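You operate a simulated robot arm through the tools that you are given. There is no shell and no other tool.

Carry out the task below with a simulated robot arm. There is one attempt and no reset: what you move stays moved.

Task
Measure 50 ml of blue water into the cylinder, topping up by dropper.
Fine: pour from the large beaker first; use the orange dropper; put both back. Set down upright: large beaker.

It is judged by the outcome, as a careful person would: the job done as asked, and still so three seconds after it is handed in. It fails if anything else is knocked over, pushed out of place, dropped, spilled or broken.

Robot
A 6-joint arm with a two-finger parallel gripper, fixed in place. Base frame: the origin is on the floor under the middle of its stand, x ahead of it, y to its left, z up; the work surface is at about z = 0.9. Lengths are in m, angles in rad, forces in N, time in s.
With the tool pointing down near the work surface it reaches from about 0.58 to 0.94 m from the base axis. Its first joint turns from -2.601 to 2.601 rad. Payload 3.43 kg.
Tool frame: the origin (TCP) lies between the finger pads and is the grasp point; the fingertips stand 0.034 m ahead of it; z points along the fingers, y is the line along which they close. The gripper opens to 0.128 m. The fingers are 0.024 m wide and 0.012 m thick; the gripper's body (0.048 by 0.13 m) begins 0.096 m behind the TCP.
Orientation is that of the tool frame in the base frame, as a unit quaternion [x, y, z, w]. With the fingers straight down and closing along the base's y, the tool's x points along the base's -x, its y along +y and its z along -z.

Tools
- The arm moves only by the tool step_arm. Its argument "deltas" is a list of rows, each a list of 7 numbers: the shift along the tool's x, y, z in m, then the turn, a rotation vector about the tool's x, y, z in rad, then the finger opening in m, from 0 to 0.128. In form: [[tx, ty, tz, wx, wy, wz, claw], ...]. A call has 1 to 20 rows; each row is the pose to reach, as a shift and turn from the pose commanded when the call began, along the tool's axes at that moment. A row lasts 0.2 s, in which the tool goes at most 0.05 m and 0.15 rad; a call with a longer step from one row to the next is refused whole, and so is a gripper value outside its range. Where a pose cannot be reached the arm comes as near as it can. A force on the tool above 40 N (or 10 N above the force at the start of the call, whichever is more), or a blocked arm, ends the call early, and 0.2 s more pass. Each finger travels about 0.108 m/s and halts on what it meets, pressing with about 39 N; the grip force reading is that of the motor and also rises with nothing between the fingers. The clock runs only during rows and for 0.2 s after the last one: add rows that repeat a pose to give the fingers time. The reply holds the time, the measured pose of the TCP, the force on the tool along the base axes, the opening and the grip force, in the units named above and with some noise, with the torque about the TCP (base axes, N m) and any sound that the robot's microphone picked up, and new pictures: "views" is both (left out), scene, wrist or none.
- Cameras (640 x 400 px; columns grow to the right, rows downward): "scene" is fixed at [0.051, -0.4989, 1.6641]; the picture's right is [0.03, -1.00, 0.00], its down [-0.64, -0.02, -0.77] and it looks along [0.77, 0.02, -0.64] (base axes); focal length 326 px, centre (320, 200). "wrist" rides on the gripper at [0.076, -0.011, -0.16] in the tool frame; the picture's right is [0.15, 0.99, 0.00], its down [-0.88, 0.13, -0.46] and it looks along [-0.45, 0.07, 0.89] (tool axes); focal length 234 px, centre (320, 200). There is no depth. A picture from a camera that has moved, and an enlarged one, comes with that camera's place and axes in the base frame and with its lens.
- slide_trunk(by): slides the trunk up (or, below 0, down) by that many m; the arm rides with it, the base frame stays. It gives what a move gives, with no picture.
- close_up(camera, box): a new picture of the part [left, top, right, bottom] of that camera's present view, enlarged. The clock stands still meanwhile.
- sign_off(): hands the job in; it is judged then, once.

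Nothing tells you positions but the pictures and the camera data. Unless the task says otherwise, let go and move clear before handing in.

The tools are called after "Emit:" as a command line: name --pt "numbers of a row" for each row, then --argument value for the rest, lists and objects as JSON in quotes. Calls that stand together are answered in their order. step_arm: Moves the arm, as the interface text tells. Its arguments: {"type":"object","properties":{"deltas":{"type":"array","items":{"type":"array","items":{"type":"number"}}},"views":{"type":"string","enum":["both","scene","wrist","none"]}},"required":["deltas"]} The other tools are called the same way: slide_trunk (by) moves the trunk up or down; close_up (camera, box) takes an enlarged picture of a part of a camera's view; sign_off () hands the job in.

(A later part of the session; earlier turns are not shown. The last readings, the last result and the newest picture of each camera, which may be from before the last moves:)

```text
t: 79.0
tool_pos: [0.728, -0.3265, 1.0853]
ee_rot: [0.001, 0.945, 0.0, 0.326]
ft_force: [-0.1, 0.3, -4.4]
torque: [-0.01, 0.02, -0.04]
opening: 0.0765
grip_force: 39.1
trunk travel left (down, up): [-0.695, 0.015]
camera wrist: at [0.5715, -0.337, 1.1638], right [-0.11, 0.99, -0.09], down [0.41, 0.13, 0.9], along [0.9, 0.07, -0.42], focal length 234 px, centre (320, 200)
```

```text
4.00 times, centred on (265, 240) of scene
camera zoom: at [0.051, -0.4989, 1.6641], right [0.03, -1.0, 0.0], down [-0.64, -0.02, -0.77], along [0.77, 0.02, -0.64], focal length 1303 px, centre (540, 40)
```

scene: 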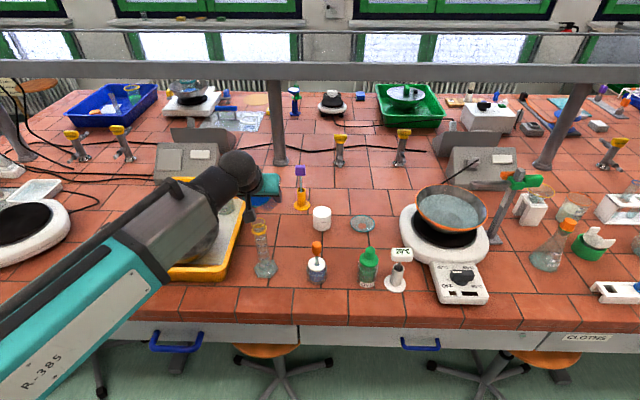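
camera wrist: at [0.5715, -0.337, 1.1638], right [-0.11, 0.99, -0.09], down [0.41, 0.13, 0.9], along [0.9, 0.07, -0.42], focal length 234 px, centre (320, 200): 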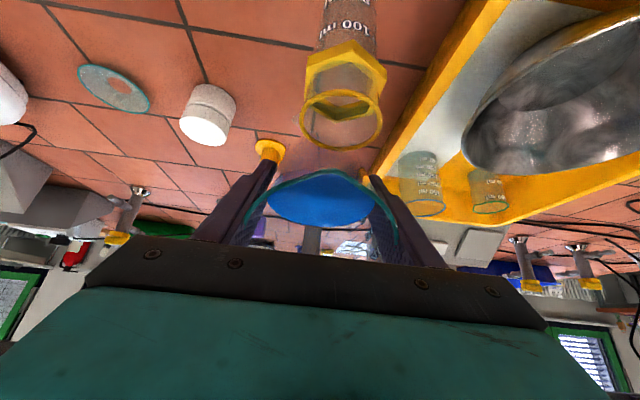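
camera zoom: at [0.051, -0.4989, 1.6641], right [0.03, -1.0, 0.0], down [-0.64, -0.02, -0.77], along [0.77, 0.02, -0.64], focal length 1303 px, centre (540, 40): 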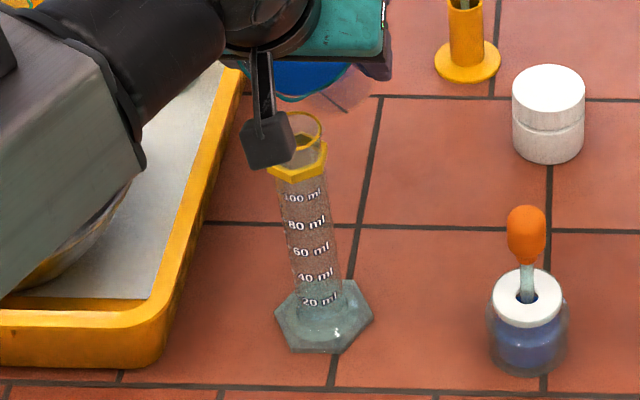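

The lip is 23 mm above the rim and about 5 mm short of the centre, which is a good pouring position. I'll now tilt in small steps, pivoting about the lip.

Emit:
step_arm --pt "-0.00062 0 -0.00043 0 -0.01 0 0.04" --pt "-0.00124 0 -0.00087 0 -0.02 0 0.04" --pt "-0.00185 0 -0.00132 0 -0.03 0 0.04" --pt "-0.00246 0 -0.00177 0 -0.04 0 0.04" --pt "-0.00307 0 -0.00223 0 -0.05 0 0.04" --pt "-0.00367 0 -0.00269 0 -0.06 0 0.04" --pt "-0.00367 0 -0.00269 0 -0.06 0 0.04" --views "none"

Emit:
close_up --camera "wrist" --box '[260, 40, 400, 220]'

Emit:
close_up --camera "scene" --box '[240, 210, 290, 290]'

```text
t: 80.6
tool_pos: [0.7308, -0.3255, 1.089]
ee_rot: [0.0, 0.935, 0.0, 0.356]
ft_force: [-0.9, -0.5, -3.7]
torque: [0.0, 0.0, 0.0]
opening: 0.0767
grip_force: 39.3
trunk travel left (down, up): [-0.695, 0.015]
```

```text
2.22 times, centred on (330, 130) of wrist
camera zoom: at [0.5687, -0.3367, 1.1583], right [-0.11, 0.99, -0.1], down [0.36, 0.13, 0.93], along [0.93, 0.07, -0.37], focal length 520 px, centre (298, 356)
```

zoom: 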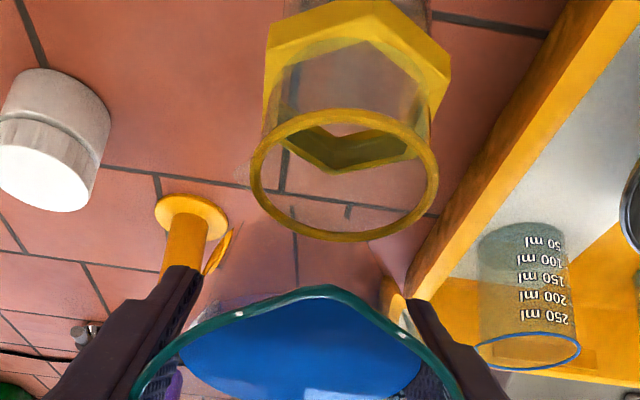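

```text
5.00 times, centred on (265, 250) of scene
camera zoom: at [0.051, -0.4989, 1.6641], right [0.03, -1.0, 0.0], down [-0.64, -0.02, -0.77], along [0.77, 0.02, -0.64], focal length 1628 px, centre (595, -50)
```

zoom: 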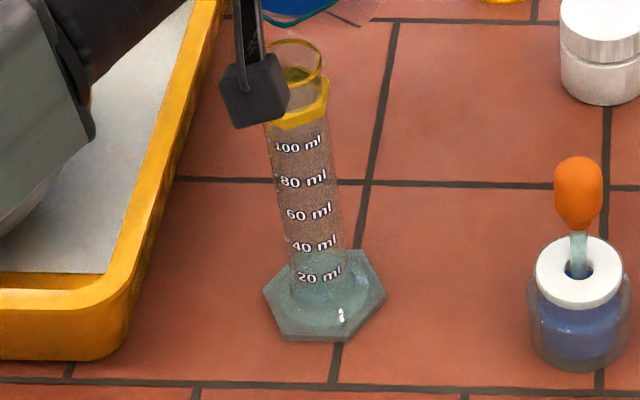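

No flow yet at about 42°. I'll continue with smaller steps.

Emit:
step_arm --pt "-0.00062 0 -0.00043 0 -0.01 0 0.04" --pt "-0.00124 0 -0.00087 0 -0.02 0 0.04" --pt "-0.00185 0 -0.00132 0 -0.03 0 0.04" --pt "-0.00246 0 -0.00177 0 -0.04 0 0.04" --pt "-0.00307 0 -0.00223 0 -0.05 0 0.04" --pt "-0.00307 0 -0.00223 0 -0.05 0 0.04" --views "none"

Emit:
close_up --camera "wrist" --box '[260, 40, 400, 220]'

Emit:
close_up --camera "scene" --box '[240, 210, 290, 290]'

```text
t: 82.0
tool_pos: [0.7299, -0.3263, 1.0931]
ee_rot: [0.001, 0.926, 0.0, 0.378]
ft_force: [0.3, -0.1, -4.2]
torque: [0.01, 0.02, 0.0]
opening: 0.0766
grip_force: 38.3
trunk travel left (down, up): [-0.695, 0.015]
```

```text
2.22 times, centred on (330, 130) of wrist
camera zoom: at [0.5661, -0.3368, 1.154], right [-0.1, 0.99, -0.1], down [0.31, 0.13, 0.94], along [0.94, 0.07, -0.32], focal length 520 px, centre (298, 356)
```

zoom: 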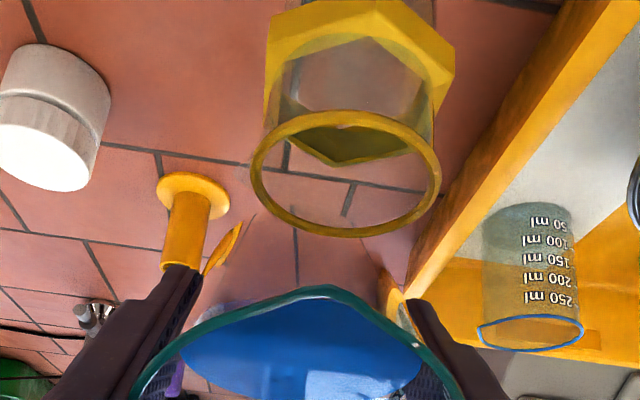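

```text
5.00 times, centred on (265, 250) of scene
camera zoom: at [0.051, -0.4989, 1.6641], right [0.03, -1.0, 0.0], down [-0.64, -0.02, -0.77], along [0.77, 0.02, -0.64], focal length 1628 px, centre (595, -50)
```

zoom: 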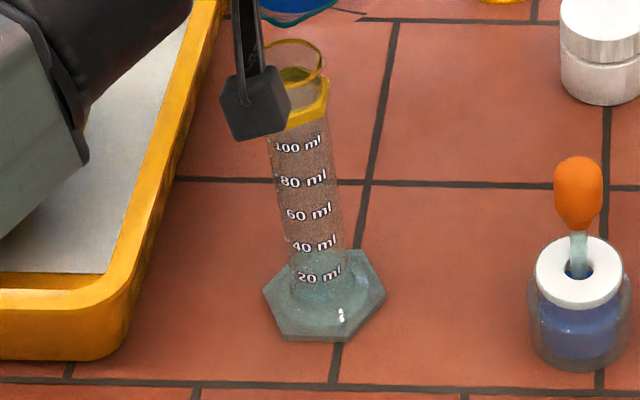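

Still no flow at 44°, but the liquid edge is close to the lip. I'll continue in 0.03 rad increments.

Emit:
step_arm --pt "-0.00062 0 -0.00043 0 -0.01 0 0.04" --pt "-0.00124 0 -0.00087 0 -0.02 0 0.04" --pt "-0.00185 0 -0.00132 0 -0.03 0 0.04" --pt "-0.00185 0 -0.00132 0 -0.03 0 0.04" --pt "-0.00185 0 -0.00132 0 -0.03 0 0.04" --views "none"

Emit:
close_up --camera "wrist" --box '[260, 40, 400, 220]'

Emit:
close_up --camera "scene" --box '[240, 210, 290, 290]'

```text
t: 83.2
tool_pos: [0.7324, -0.325, 1.0948]
ee_rot: [0.0, 0.92, 0.0, 0.392]
ft_force: [-1.4, 0.8, -3.9]
torque: [0.0, 0.02, -0.01]
opening: 0.0769
grip_force: 38.6
trunk travel left (down, up): [-0.695, 0.015]
```

```text
2.22 times, centred on (330, 130) of wrist
camera zoom: at [0.5649, -0.3368, 1.1513], right [-0.1, 0.99, -0.11], down [0.28, 0.13, 0.95], along [0.95, 0.07, -0.29], focal length 520 px, centre (298, 356)
```

zoom: 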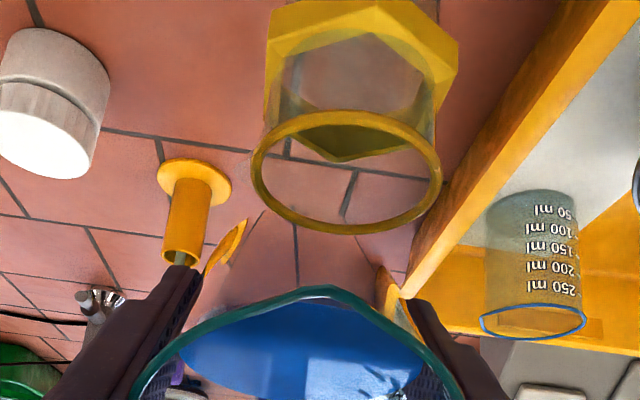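

```text
5.00 times, centred on (265, 250) of scene
camera zoom: at [0.051, -0.4989, 1.6641], right [0.03, -1.0, 0.0], down [-0.64, -0.02, -0.77], along [0.77, 0.02, -0.64], focal length 1628 px, centre (595, -50)
```

zoom: 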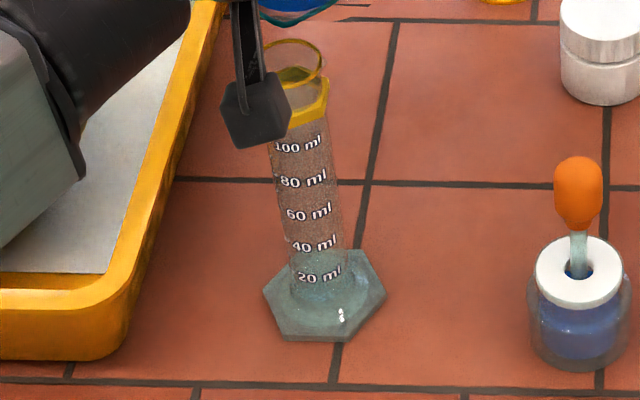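

Emit:
step_arm --pt "-0.00062 0 -0.00043 0 -0.01 0 0.04" --pt "-0.00124 0 -0.00087 0 -0.02 0 0.04" --pt "-0.00185 0 -0.00132 0 -0.03 0 0.04" --pt "-0.00185 0 -0.00132 0 -0.03 0 0.04" --pt "-0.00185 0 -0.00132 0 -0.03 0 0.04" --views "none"

Emit:
close_up --camera "wrist" --box '[260, 40, 400, 220]'

Emit:
close_up --camera "scene" --box '[240, 210, 290, 290]'

```text
t: 84.4
tool_pos: [0.7304, -0.3252, 1.0972]
ee_rot: [0.0, 0.914, 0.0, 0.407]
ft_force: [-0.5, -0.6, -4.3]
torque: [0.01, 0.03, 0.0]
opening: 0.0767
grip_force: 38.6
trunk travel left (down, up): [-0.695, 0.015]
```

```text
2.22 times, centred on (330, 130) of wrist
camera zoom: at [0.5634, -0.337, 1.1483], right [-0.1, 0.99, -0.11], down [0.25, 0.13, 0.96], along [0.96, 0.07, -0.26], focal length 520 px, centre (298, 356)
```

zoom: 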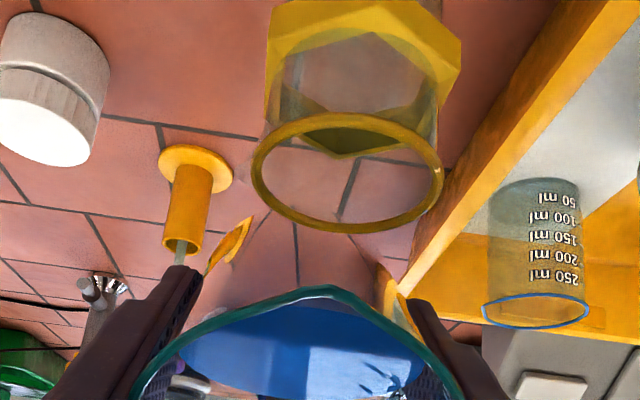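

```text
5.00 times, centred on (265, 250) of scene
camera zoom: at [0.051, -0.4989, 1.6641], right [0.03, -1.0, 0.0], down [-0.64, -0.02, -0.77], along [0.77, 0.02, -0.64], focal length 1628 px, centre (595, -50)
```

zoom: 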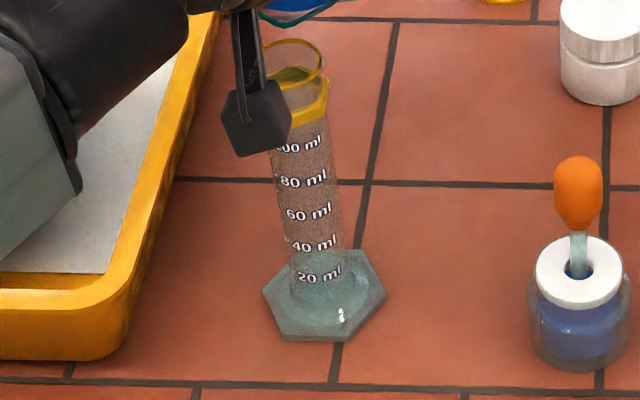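

Emit:
step_arm --pt "-0.00062 0 -0.00043 0 -0.01 0 0.04" --pt "-0.00124 0 -0.00087 0 -0.02 0 0.04" --pt "-0.00185 0 -0.00132 0 -0.03 0 0.04" --pt "-0.00185 0 -0.00132 0 -0.03 0 0.04" --pt "-0.00185 0 -0.00132 0 -0.03 0 0.04" --views "none"

Emit:
close_up --camera "wrist" --box '[260, 40, 400, 220]'

Emit:
close_up --camera "scene" --box '[240, 210, 290, 290]'

```text
t: 85.6
tool_pos: [0.732, -0.3264, 1.1009]
ee_rot: [0.001, 0.908, 0.0, 0.419]
ft_force: [-1.0, 0.3, -4.8]
torque: [0.0, 0.02, -0.01]
opening: 0.0767
grip_force: 38.9
trunk travel left (down, up): [-0.695, 0.015]
```

```text
2.22 times, centred on (330, 130) of wrist
camera zoom: at [0.5626, -0.3369, 1.1458], right [-0.09, 0.99, -0.11], down [0.22, 0.13, 0.97], along [0.97, 0.07, -0.23], focal length 520 px, centre (298, 356)
```

zoom: 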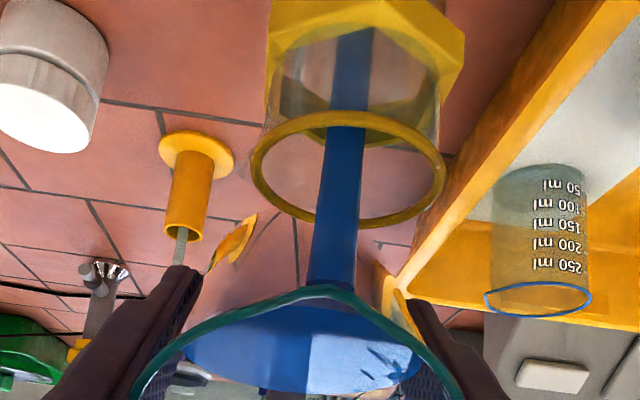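

```text
5.00 times, centred on (265, 250) of scene
camera zoom: at [0.051, -0.4989, 1.6641], right [0.03, -1.0, 0.0], down [-0.64, -0.02, -0.77], along [0.77, 0.02, -0.64], focal length 1628 px, centre (595, -50)
```

zoom: 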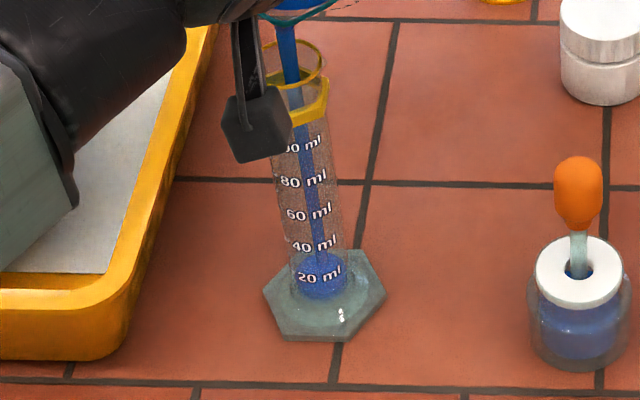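

Pouring has begun, and the stream goes cleanly down the cylinder with about 20 ml in. I'll hold for one brief step to gauge the flow rate.

Emit:
step_arm --pt "0.00031 0 0.00022 0 0.005 0 0.04" --views "none"

Emit:
close_up --camera "scene" --box '[250, 220, 280, 280]'

Emit:
close_up --camera "wrist" --box '[260, 40, 400, 220]'

```text
t: 86.0
tool_pos: [0.7322, -0.3261, 1.0995]
ee_rot: [-0.001, 0.909, 0.0, 0.416]
ft_force: [-0.4, -0.1, -3.8]
torque: [0.03, 0.04, 0.02]
opening: 0.0767
grip_force: 39.0
trunk travel left (down, up): [-0.695, 0.015]
```

```text
6.67 times, centred on (265, 250) of scene
camera zoom: at [0.051, -0.4989, 1.6641], right [0.03, -1.0, 0.0], down [-0.64, -0.02, -0.77], along [0.77, 0.02, -0.64], focal length 2171 px, centre (687, -133)
```

zoom: 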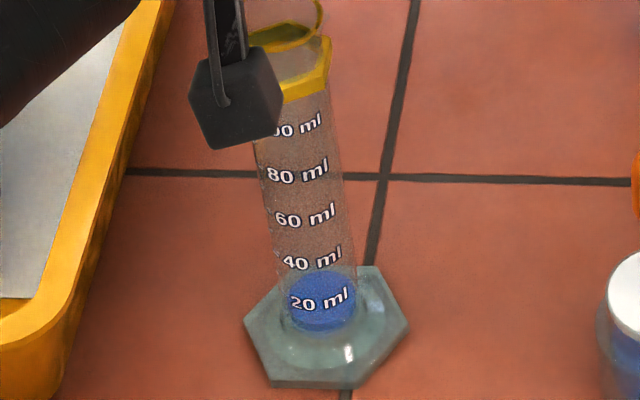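

```text
2.22 times, centred on (330, 130) of wrist
camera zoom: at [0.5629, -0.337, 1.1461], right [-0.09, 0.99, -0.11], down [0.23, 0.13, 0.96], along [0.97, 0.07, -0.24], focal length 520 px, centre (298, 356)
```

zoom: 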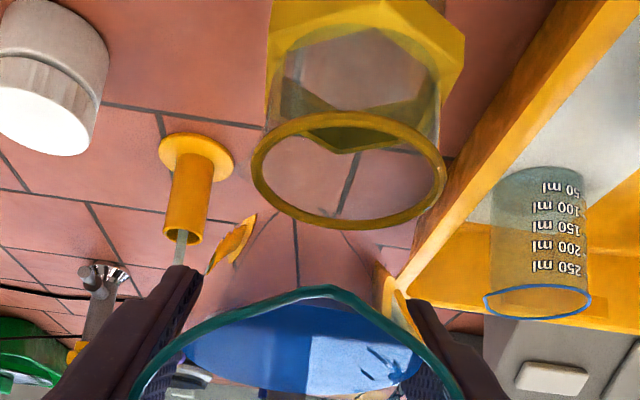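

The flow stopped as soon as I tilted back slightly. I'll zoom in to read the level accurately.

Emit:
close_up --camera "scene" --box '[258, 240, 276, 272]'

```text
12.50 times, centred on (267, 256) of scene
camera zoom: at [0.051, -0.4989, 1.6641], right [0.03, -1.0, 0.0], down [-0.64, -0.02, -0.77], along [0.77, 0.02, -0.64], focal length 4070 px, centre (982, -500)
```

zoom: 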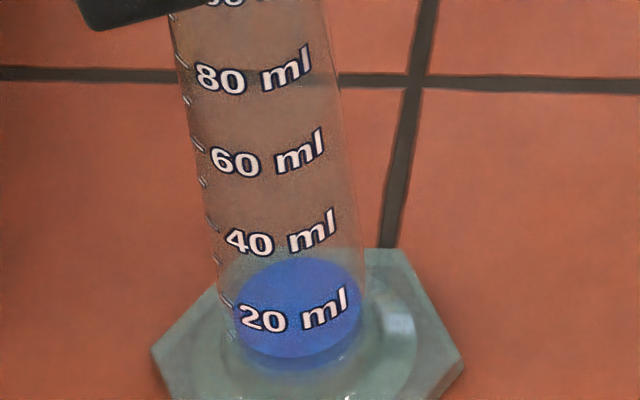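

Emit:
close_up --camera "scene" --box '[259, 255, 273, 271]'

Emit:
close_up --camera "scene" --box '[258, 242, 272, 258]'

```text
16.00 times, centred on (266, 263) of scene
camera zoom: at [0.051, -0.4989, 1.6641], right [0.03, -1.0, 0.0], down [-0.64, -0.02, -0.77], along [0.77, 0.02, -0.64], focal length 5210 px, centre (1184, -808)
```

zoom: 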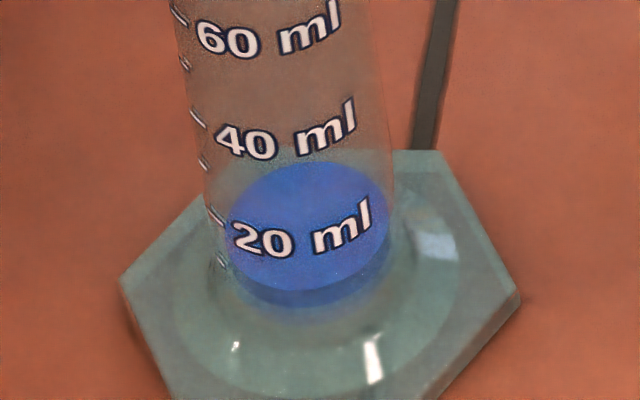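

```text
16.00 times, centred on (265, 250) of scene
camera zoom: at [0.051, -0.4989, 1.6641], right [0.03, -1.0, 0.0], down [-0.64, -0.02, -0.77], along [0.77, 0.02, -0.64], focal length 5210 px, centre (1200, -600)
```

zoom: 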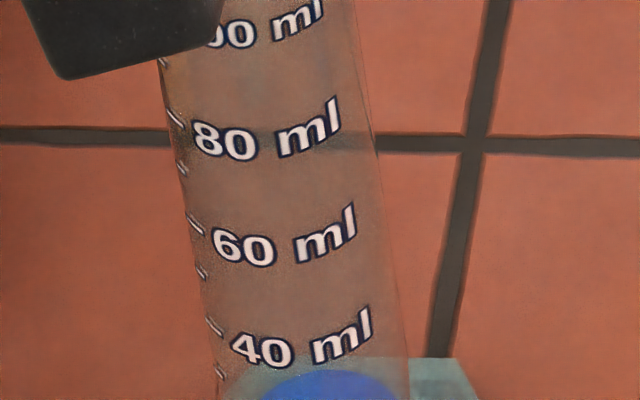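

By the graduations there is about 10 ml in the cylinder. I'll continue tilting slowly by 0.05 rad, which should add roughly 15 ml, then hold.

Emit:
step_arm --pt "-0.00062 0 -0.00043 0 -0.01 0 0.04" --pt "-0.00124 0 -0.00087 0 -0.02 0 0.04" --pt "-0.00185 0 -0.00132 0 -0.03 0 0.04" --pt "-0.00246 0 -0.00177 0 -0.04 0 0.04" --pt "-0.00307 0 -0.00223 0 -0.05 0 0.04" --views "none"

Emit:
close_up --camera "scene" --box '[259, 242, 277, 272]'

Emit:
close_up --camera "wrist" --box '[260, 40, 400, 220]'

```text
t: 87.2
tool_pos: [0.7319, -0.3249, 1.1033]
ee_rot: [0.0, 0.898, 0.0, 0.44]
ft_force: [-0.3, -0.1, -3.7]
torque: [-0.03, 0.02, -0.02]
opening: 0.0765
grip_force: 38.2
trunk travel left (down, up): [-0.695, 0.015]
```

```text
13.33 times, centred on (268, 257) of scene
camera zoom: at [0.051, -0.4989, 1.6641], right [0.03, -1.0, 0.0], down [-0.64, -0.02, -0.77], along [0.77, 0.02, -0.64], focal length 4342 px, centre (1013, -560)
```

zoom: 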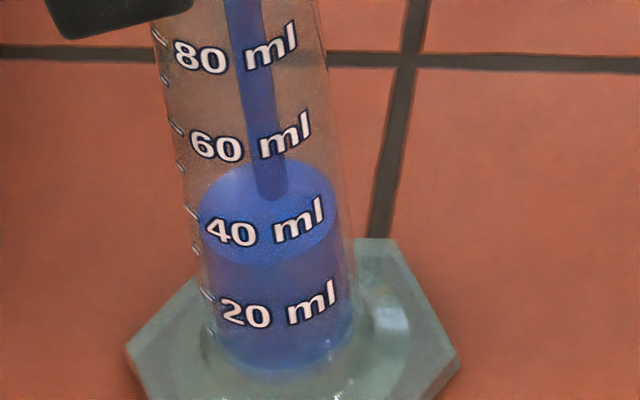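

```text
2.22 times, centred on (330, 130) of wrist
camera zoom: at [0.5607, -0.3369, 1.1414], right [-0.09, 0.99, -0.12], down [0.18, 0.13, 0.97], along [0.98, 0.07, -0.19], focal length 520 px, centre (298, 356)
```

zoom: 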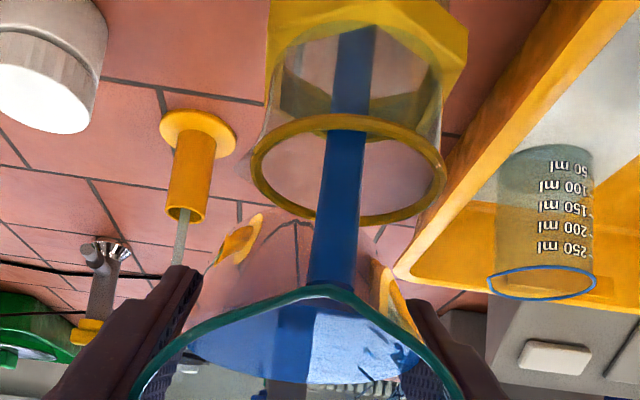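

The level is at about 32 ml and still running. I'll ease back slightly to slow it and re-read.

Emit:
step_arm --pt "0.00062 0 0.00043 0 0.01 0 0.04" --views "none"

Emit:
close_up --camera "scene" --box '[259, 242, 277, 272]'

Emit:
close_up --camera "wrist" --box '[260, 40, 400, 220]'

```text
t: 87.6
tool_pos: [0.7318, -0.3251, 1.1022]
ee_rot: [0.0, 0.9, 0.0, 0.435]
ft_force: [-0.4, -0.1, -4.3]
torque: [0.0, 0.02, 0.01]
opening: 0.0767
grip_force: 38.4
trunk travel left (down, up): [-0.695, 0.015]
```

```text
13.33 times, centred on (268, 257) of scene
camera zoom: at [0.051, -0.4989, 1.6641], right [0.03, -1.0, 0.0], down [-0.64, -0.02, -0.77], along [0.77, 0.02, -0.64], focal length 4342 px, centre (1013, -560)
```

zoom: 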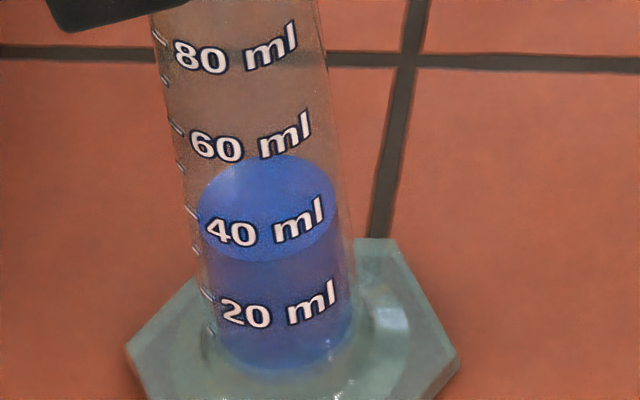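

```text
2.22 times, centred on (330, 130) of wrist
camera zoom: at [0.5612, -0.3366, 1.1424], right [-0.09, 0.99, -0.11], down [0.19, 0.13, 0.97], along [0.98, 0.07, -0.2], focal length 520 px, centre (298, 356)
```

zoom: 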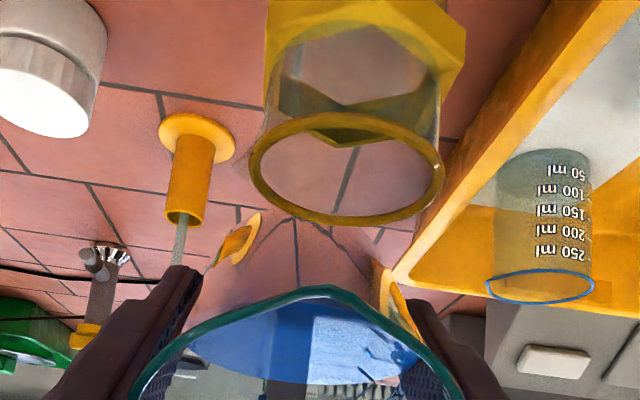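

Stopped at about 33 ml. I'll zoom in for a precise reading.

Emit:
close_up --camera "scene" --box '[258, 249, 274, 265]'

```text
16.00 times, centred on (266, 257) of scene
camera zoom: at [0.051, -0.4989, 1.6641], right [0.03, -1.0, 0.0], down [-0.64, -0.02, -0.77], along [0.77, 0.02, -0.64], focal length 5210 px, centre (1184, -712)
```

zoom: 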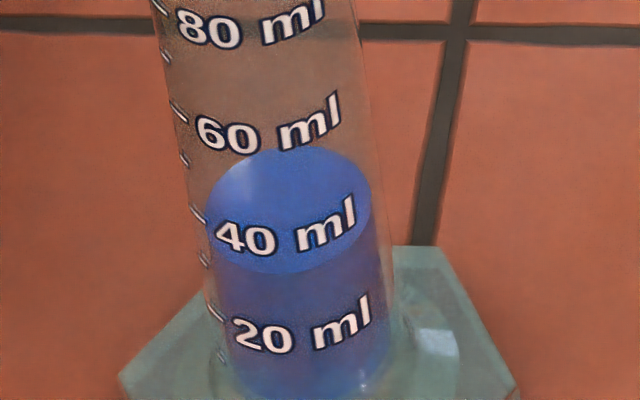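

Emit:
close_up --camera "scene" --box '[261, 254, 271, 261]'

Emit:
close_up --camera "scene" --box '[260, 248, 270, 255]'

```text
16.00 times, centred on (266, 258) of scene
camera zoom: at [0.051, -0.4989, 1.6641], right [0.03, -1.0, 0.0], down [-0.64, -0.02, -0.77], along [0.77, 0.02, -0.64], focal length 5210 px, centre (1184, -720)
```

zoom: 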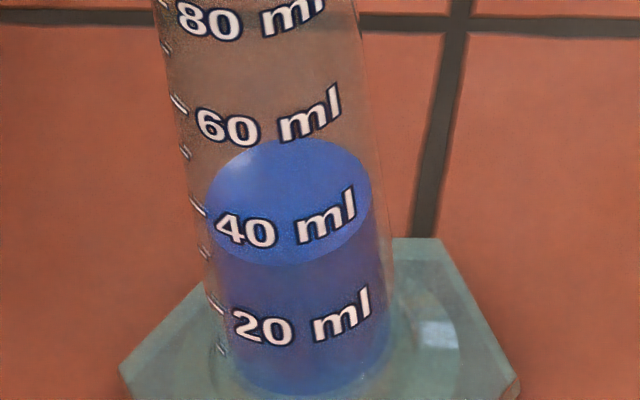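

```text
16.00 times, centred on (265, 252) of scene
camera zoom: at [0.051, -0.4989, 1.6641], right [0.03, -1.0, 0.0], down [-0.64, -0.02, -0.77], along [0.77, 0.02, -0.64], focal length 5210 px, centre (1200, -624)
```

zoom: 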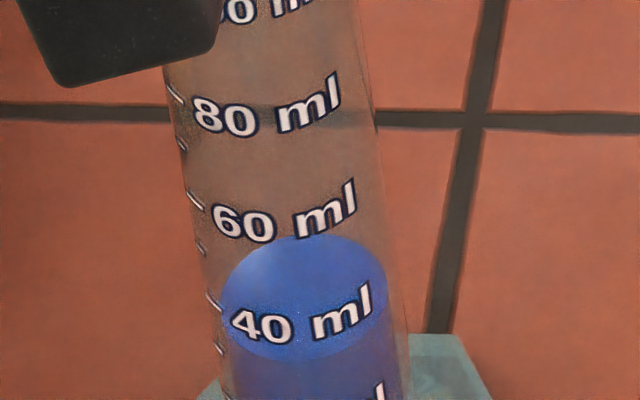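

By my reading there's roughly 32 ml (±1.5). I'll pour a bit more in a short burst, then check again.

Emit:
step_arm --pt "-0.00062 0 -0.00043 0 -0.01 0 0.04" --pt "-0.00124 0 -0.00087 0 -0.02 0 0.04" --views "none"

Emit:
close_up --camera "scene" --box '[258, 249, 274, 265]'

Emit:
close_up --camera "wrist" --box '[260, 40, 400, 220]'

```text
t: 88.2
tool_pos: [0.732, -0.3251, 1.1051]
ee_rot: [0.0, 0.896, 0.0, 0.444]
ft_force: [0.2, -0.3, -4.0]
torque: [-0.01, -0.01, 0.01]
opening: 0.0768
grip_force: 39.0
trunk travel left (down, up): [-0.695, 0.015]
```

```text
16.00 times, centred on (266, 257) of scene
camera zoom: at [0.051, -0.4989, 1.6641], right [0.03, -1.0, 0.0], down [-0.64, -0.02, -0.77], along [0.77, 0.02, -0.64], focal length 5210 px, centre (1184, -712)
```

zoom: 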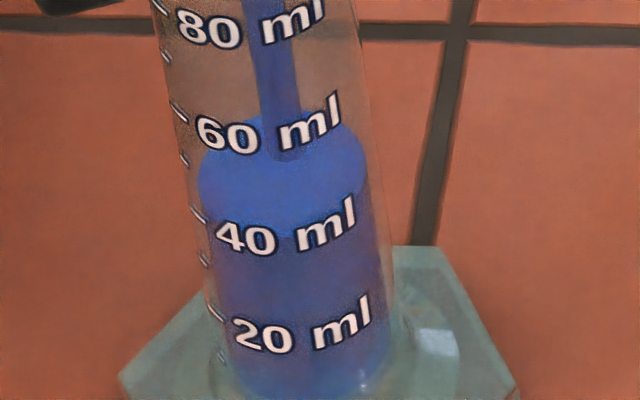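

```text
2.22 times, centred on (330, 130) of wrist
camera zoom: at [0.5601, -0.3367, 1.1403], right [-0.09, 0.99, -0.12], down [0.17, 0.13, 0.98], along [0.98, 0.07, -0.18], focal length 520 px, centre (298, 356)
```

zoom: 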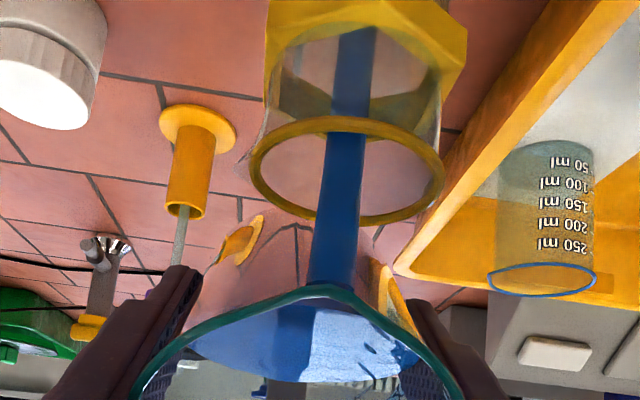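

About 40 ml now and still flowing. I'll ease the tilt back slightly for a slower finish.

Emit:
step_arm --pt "0.00031 0 0.00022 0 0.005 0 0.04" --views "none"

Emit:
close_up --camera "scene" --box '[258, 249, 274, 265]'

Emit:
close_up --camera "wrist" --box '[260, 40, 400, 220]'

```text
t: 88.6
tool_pos: [0.7323, -0.3245, 1.1042]
ee_rot: [0.0, 0.897, 0.0, 0.442]
ft_force: [-0.9, 0.0, -3.5]
torque: [0.02, 0.0, -0.01]
opening: 0.0766
grip_force: 38.9
trunk travel left (down, up): [-0.695, 0.015]
```

```text
16.00 times, centred on (266, 257) of scene
camera zoom: at [0.051, -0.4989, 1.6641], right [0.03, -1.0, 0.0], down [-0.64, -0.02, -0.77], along [0.77, 0.02, -0.64], focal length 5210 px, centre (1184, -712)
```

zoom: 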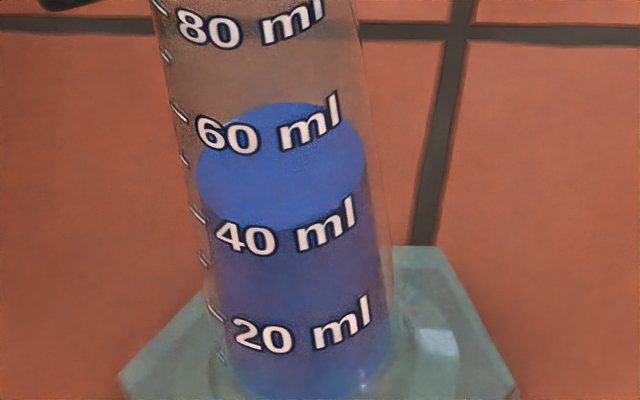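

```text
2.22 times, centred on (330, 130) of wrist
camera zoom: at [0.5606, -0.3366, 1.1408], right [-0.09, 0.99, -0.12], down [0.18, 0.13, 0.98], along [0.98, 0.07, -0.19], focal length 520 px, centre (298, 356)
```

zoom: 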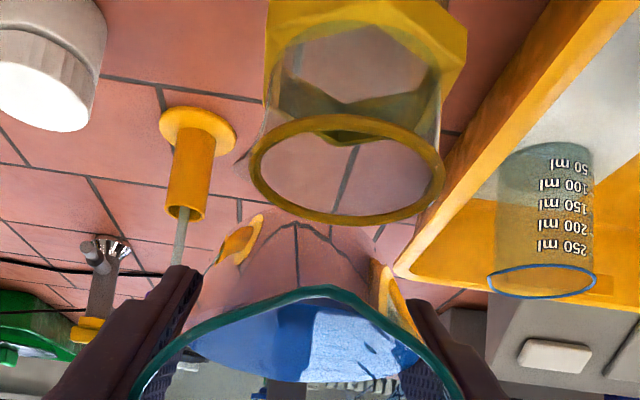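

Stopped at about 41 ml. I'll add one more small increment of about 5 ml.

Emit:
step_arm --pt "-0.00062 0 -0.00043 0 -0.01 0 0.04" --views "none"

Emit:
close_up --camera "scene" --box '[258, 249, 274, 265]'

Emit:
close_up --camera "wrist" --box '[260, 40, 400, 220]'

```text
t: 89.0
tool_pos: [0.7322, -0.3247, 1.104]
ee_rot: [0.001, 0.895, -0.001, 0.446]
ft_force: [0.0, 0.3, -3.1]
torque: [-0.03, 0.0, 0.01]
opening: 0.0767
grip_force: 38.7
trunk travel left (down, up): [-0.695, 0.015]
```

```text
16.00 times, centred on (266, 257) of scene
camera zoom: at [0.051, -0.4989, 1.6641], right [0.03, -1.0, 0.0], down [-0.64, -0.02, -0.77], along [0.77, 0.02, -0.64], focal length 5210 px, centre (1184, -712)
```

zoom: 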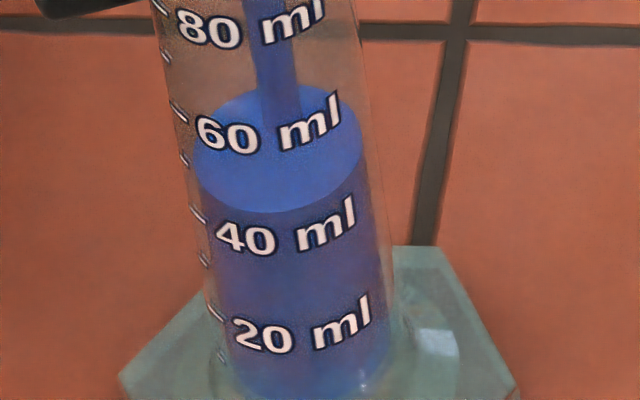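

```text
2.22 times, centred on (330, 130) of wrist
camera zoom: at [0.5601, -0.3368, 1.1398], right [-0.09, 0.99, -0.12], down [0.17, 0.13, 0.98], along [0.98, 0.07, -0.18], focal length 520 px, centre (298, 356)
```

zoom: 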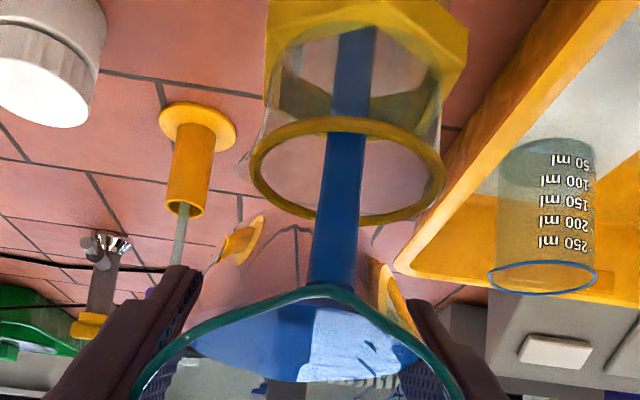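

About 44–45 ml and nearly there. I'll stop the pour now by tilting back promptly.

Emit:
step_arm --pt "0.00189 0 0.00126 0 0.03 0 0.04" --pt "0.00382 0 0.00247 0 0.06 0 0.04" --pt "0.00513 0 0.00324 0 0.08 0 0.04" --views "none"

Emit:
close_up --camera "scene" --box '[258, 249, 274, 265]'

Emit:
close_up --camera "wrist" --box '[260, 40, 400, 220]'

```text
t: 89.8
tool_pos: [0.7318, -0.3253, 1.0984]
ee_rot: [0.0, 0.912, 0.001, 0.409]
ft_force: [-0.1, -0.7, -3.2]
torque: [0.01, 0.02, -0.02]
opening: 0.0767
grip_force: 39.5
trunk travel left (down, up): [-0.695, 0.015]
```

```text
16.00 times, centred on (266, 257) of scene
camera zoom: at [0.051, -0.4989, 1.6641], right [0.03, -1.0, 0.0], down [-0.64, -0.02, -0.77], along [0.77, 0.02, -0.64], focal length 5210 px, centre (1184, -712)
```

zoom: 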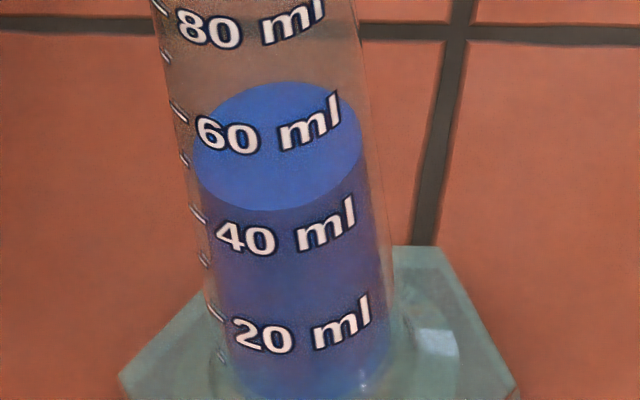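

```text
2.22 times, centred on (330, 130) of wrist
camera zoom: at [0.5631, -0.337, 1.1475], right [-0.1, 0.99, -0.11], down [0.24, 0.13, 0.96], along [0.96, 0.07, -0.25], focal length 520 px, centre (298, 356)
```

zoom: 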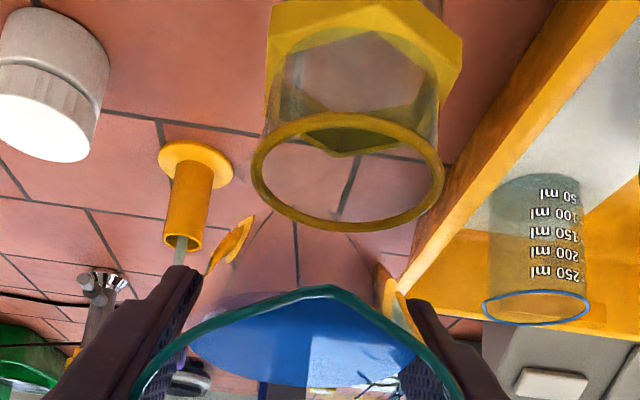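

The flow is stopped at about 44.5 ml. I'll add one more short, slightly shallower pour to reach roughly 47 ml, leaving the rest for the dropper.

Emit:
step_arm --pt "-0.00185 0 -0.00132 0 -0.03 0 0.04" --pt "-0.00367 0 -0.00269 0 -0.06 0 0.04" --pt "-0.00468 0 -0.00349 0 -0.077 0 0.04" --views "none"

Emit:
close_up --camera "scene" --box '[258, 249, 274, 265]'

Emit:
close_up --camera "wrist" --box '[260, 40, 400, 220]'

```text
t: 90.6
tool_pos: [0.7321, -0.3253, 1.1036]
ee_rot: [0.0, 0.895, 0.0, 0.446]
ft_force: [0.9, 0.9, -3.8]
torque: [0.0, 0.03, 0.01]
opening: 0.0764
grip_force: 38.8
trunk travel left (down, up): [-0.695, 0.015]
```

```text
16.00 times, centred on (266, 257) of scene
camera zoom: at [0.051, -0.4989, 1.6641], right [0.03, -1.0, 0.0], down [-0.64, -0.02, -0.77], along [0.77, 0.02, -0.64], focal length 5210 px, centre (1184, -712)
```

zoom: 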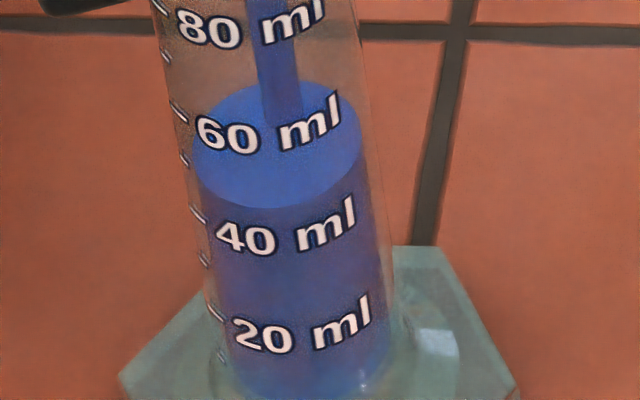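

```text
2.22 times, centred on (330, 130) of wrist
camera zoom: at [0.5604, -0.337, 1.14], right [-0.09, 0.99, -0.12], down [0.17, 0.13, 0.98], along [0.98, 0.07, -0.18], focal length 520 px, centre (298, 356)
```

zoom: 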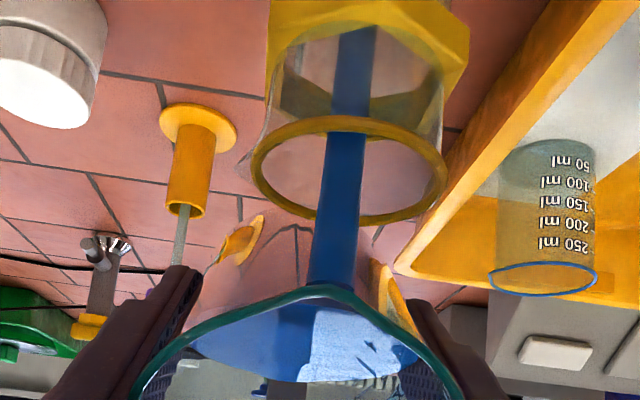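

Emit:
step_arm --pt "0.00012 0 9e-05 0 0.002 0 0.04" --views "none"

Emit:
close_up --camera "scene" --box '[258, 249, 274, 265]'

Emit:
close_up --camera "wrist" --box '[260, 40, 400, 220]'

```text
t: 91.0
tool_pos: [0.733, -0.3249, 1.104]
ee_rot: [0.0, 0.896, 0.0, 0.444]
ft_force: [0.4, -0.1, -3.9]
torque: [0.01, 0.02, 0.01]
opening: 0.0765
grip_force: 39.1
trunk travel left (down, up): [-0.695, 0.015]
```

```text
16.00 times, centred on (266, 257) of scene
camera zoom: at [0.051, -0.4989, 1.6641], right [0.03, -1.0, 0.0], down [-0.64, -0.02, -0.77], along [0.77, 0.02, -0.64], focal length 5210 px, centre (1184, -712)
```

zoom: 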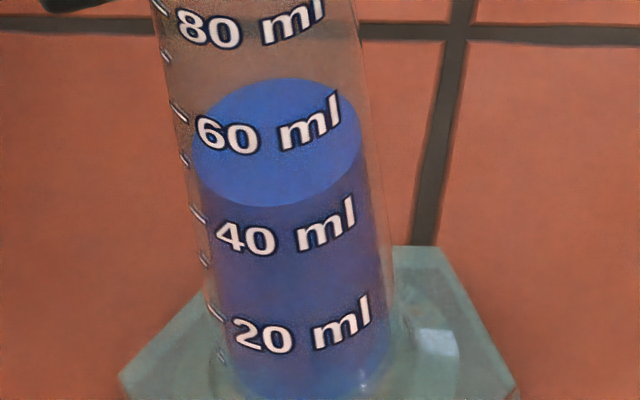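

```text
2.22 times, centred on (330, 130) of wrist
camera zoom: at [0.5607, -0.3369, 1.1403], right [-0.09, 0.99, -0.12], down [0.17, 0.13, 0.98], along [0.98, 0.07, -0.18], focal length 520 px, centre (298, 356)
```

zoom: 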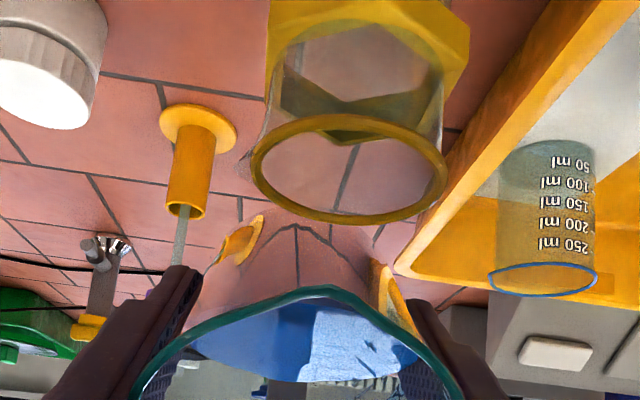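

Only about 0.6 ml came. I'll add a slightly larger nudge.

Emit:
step_arm --pt "-0.0005 0 -0.00035 0 -0.008 0 0.04" --views "none"

Emit:
close_up --camera "scene" --box '[258, 249, 274, 265]'

Emit:
close_up --camera "wrist" --box '[260, 40, 400, 220]'

```text
t: 91.4
tool_pos: [0.7331, -0.3269, 1.105]
ee_rot: [0.001, 0.894, 0.0, 0.448]
ft_force: [-0.3, 0.0, -3.0]
torque: [0.01, 0.03, 0.02]
opening: 0.0766
grip_force: 38.8
trunk travel left (down, up): [-0.695, 0.015]
```

```text
16.00 times, centred on (266, 257) of scene
camera zoom: at [0.051, -0.4989, 1.6641], right [0.03, -1.0, 0.0], down [-0.64, -0.02, -0.77], along [0.77, 0.02, -0.64], focal length 5210 px, centre (1184, -712)
```

zoom: 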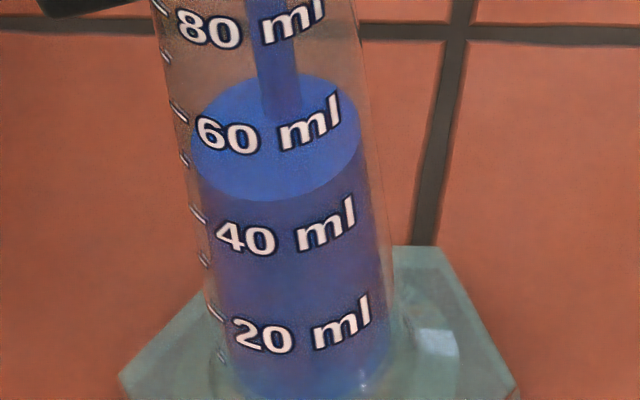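

```text
2.22 times, centred on (330, 130) of wrist
camera zoom: at [0.5603, -0.3369, 1.1397], right [-0.09, 0.99, -0.12], down [0.16, 0.13, 0.98], along [0.98, 0.07, -0.17], focal length 520 px, centre (298, 356)
```

zoom: 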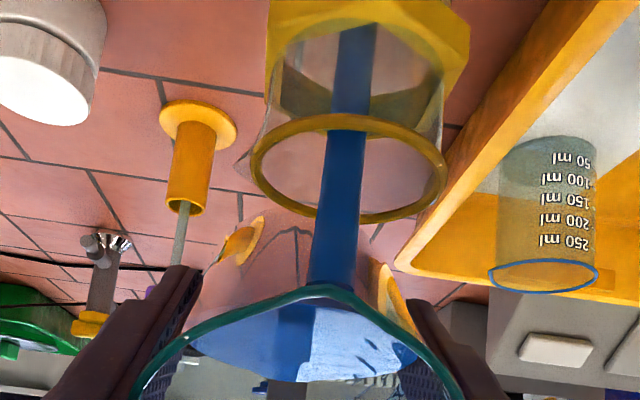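

About 46 ml. I'll stop here, tilting back about the lip.

Emit:
step_arm --pt "0.00189 0 0.00126 0 0.03 0 0.04" --pt "0.00382 0 0.00247 0 0.06 0 0.04" --pt "0.00645 0 0.00398 0 0.1 0 0.04" --pt "0.00982 0 0.00572 0 0.15 0 0.04" --pt "0.01468 0 0.00787 0 0.22 0 0.04" --pt "0.01468 0 0.00787 0 0.22 0 0.04"

Emit:
close_up --camera "scene" --box '[258, 249, 274, 265]'

Emit:
close_up --camera "wrist" --box '[260, 40, 400, 220]'

```text
t: 92.8
tool_pos: [0.7294, -0.3263, 1.0886]
ee_rot: [0.0, 0.939, 0.0, 0.345]
ft_force: [-0.5, -0.2, -4.5]
torque: [0.01, -0.01, 0.0]
opening: 0.0766
grip_force: 39.6
trunk travel left (down, up): [-0.695, 0.015]
camera wrist: at [0.5694, -0.3372, 1.1604], right [-0.11, 0.99, -0.1], down [0.37, 0.13, 0.92], along [0.92, 0.07, -0.38], focal length 234 px, centre (320, 200)
```

scene: 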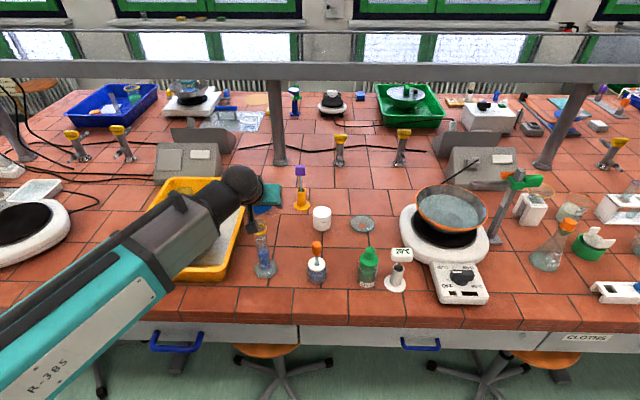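
wrist: 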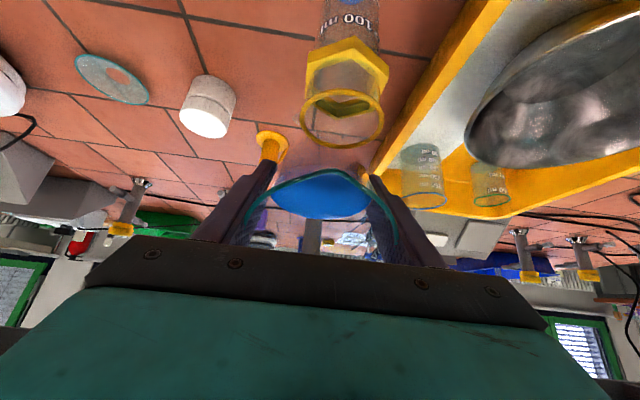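

```text
16.00 times, centred on (266, 257) of scene
camera zoom: at [0.051, -0.4989, 1.6641], right [0.03, -1.0, 0.0], down [-0.64, -0.02, -0.77], along [0.77, 0.02, -0.64], focal length 5210 px, centre (1184, -712)
```

zoom: 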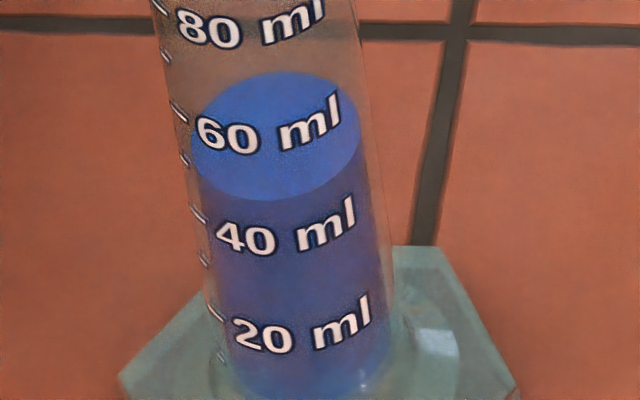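

```text
2.22 times, centred on (330, 130) of wrist
camera zoom: at [0.5694, -0.3372, 1.1604], right [-0.11, 0.99, -0.1], down [0.37, 0.13, 0.92], along [0.92, 0.07, -0.38], focal length 520 px, centre (298, 356)
```

zoom: 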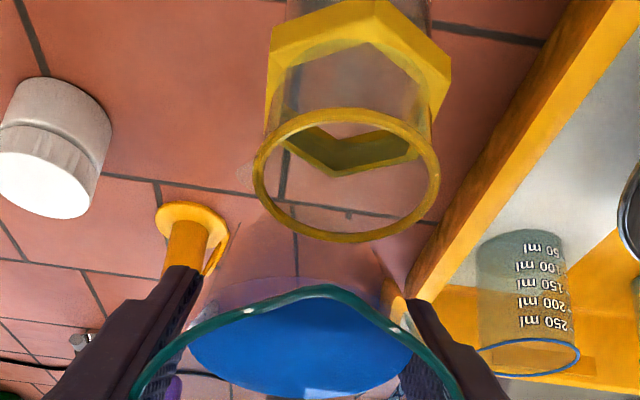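

About 46–47 ml is in the cylinder. I'll raise the beaker clear and start levelling it.

Emit:
step_arm --pt "-0.003 0 -0.004 0 0 0 0.04" --pt "-0.01 0 -0.0115 0 0 0 0.04" --pt "-0.02 0 -0.0235 0 0 0 0.04" --pt "-0.0325 0 -0.038 0 0 0 0.04" --pt "-0.045 0 -0.053 0 0 0 0.04" --pt "-0.0575 0 -0.0675 0 0 0 0.04" --pt "-0.068 0 -0.08 0 0 0 0.04" --pt "-0.0755 0 -0.089 0 0 0 0.04" --pt "-0.0777 0 -0.0914 0 0.02 0 0.04" --pt "-0.0777 0 -0.0914 0 0.07 0 0.04" --pt "-0.0777 0 -0.0914 0 0.12 0 0.04" --pt "-0.0777 0 -0.0914 0 0.165 0 0.04" --pt "-0.0777 0 -0.0914 0 0.181 0 0.04" --pt "-0.0777 0 -0.0914 0 0.181 0 0.04" --views "none"

```text
t: 95.8
tool_pos: [0.7295, -0.3253, 1.2075]
ee_rot: [0.0, 0.965, -0.001, 0.26]
ft_force: [0.1, 0.2, -3.4]
torque: [-0.01, -0.01, -0.02]
opening: 0.0767
grip_force: 39.3
trunk travel left (down, up): [-0.695, 0.015]
```

Emit:
step_arm --pt "0 0 0 -0.015 0 -0.026 0.04" --pt "0 0 0 -0.045 0 -0.078 0.04" --pt "0 0 0 -0.08 0 -0.138 0.04" --pt "0 0 0 -0.115 0 -0.2 0.04" --pt "0 0 0 -0.145 0 -0.25 0.04" --pt "0 0 0 -0.165 0 -0.286 0.04" --pt "0 0 0 -0.1745 0 -0.302 0.04" --pt "0 0 0 -0.1745 0 -0.302 0.04" --views "none"

Emit:
step_arm --pt "0 0 0 0 0.02 0 0.04" --pt "0 0 0 0 0.06 0 0.04" --pt "0 0 0 0 0.11 0 0.04" --pt "0 0 0 0 0.17 0 0.04" --pt "0 0 0 0 0.23 0 0.04" --pt "0 0 0 0 0.29 0 0.04" --pt "0 0 0 0 0.35 0 0.04" --pt "0 0 0 0 0.41 0 0.04" --pt "0 0 0 0 0.46 0 0.04" --pt "0 0 0 0 0.5 0 0.04" --pt "0 0 0 0 0.52 0 0.04" --pt "0 0 0 0 0.525 0 0.04" --pt "0 0 0 0 0.525 0 0.04" --views "both"

```text
t: 97.6
tool_pos: [0.7296, -0.3252, 1.2072]
ee_rot: [-0.168, 0.951, 0.045, 0.256]
ft_force: [-1.4, -0.5, -4.0]
torque: [-0.01, 0.02, -0.02]
opening: 0.0768
grip_force: 38.7
trunk travel left (down, up): [-0.695, 0.015]
```

```text
t: 100.4
tool_pos: [0.7294, -0.3269, 1.2083]
ee_rot: [-0.173, 0.985, -0.001, 0.001]
ft_force: [0.3, 0.4, -4.1]
torque: [-0.02, 0.03, -0.04]
opening: 0.0769
grip_force: 39.1
trunk travel left (down, up): [-0.695, 0.015]
camera wrist: at [0.6626, -0.3623, 1.3676], right [-0.47, 0.88, 0.0], down [0.78, 0.42, 0.46], along [0.4, 0.22, -0.89], focal length 234 px, centre (320, 200)
```

scene: 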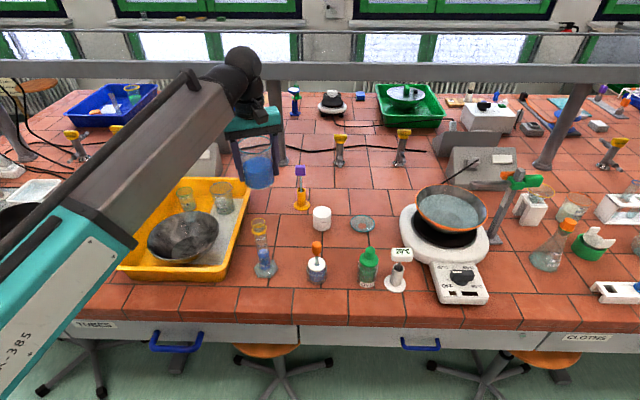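
wrist: 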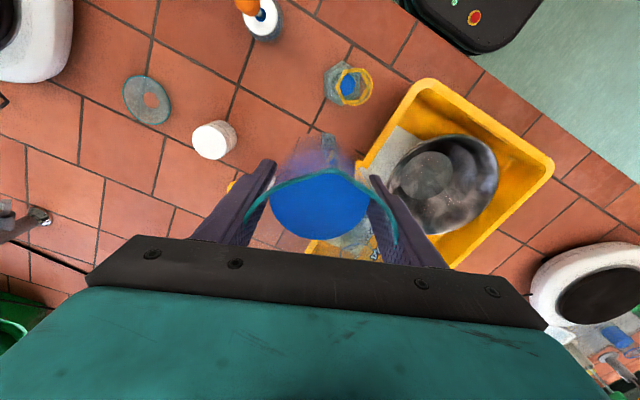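

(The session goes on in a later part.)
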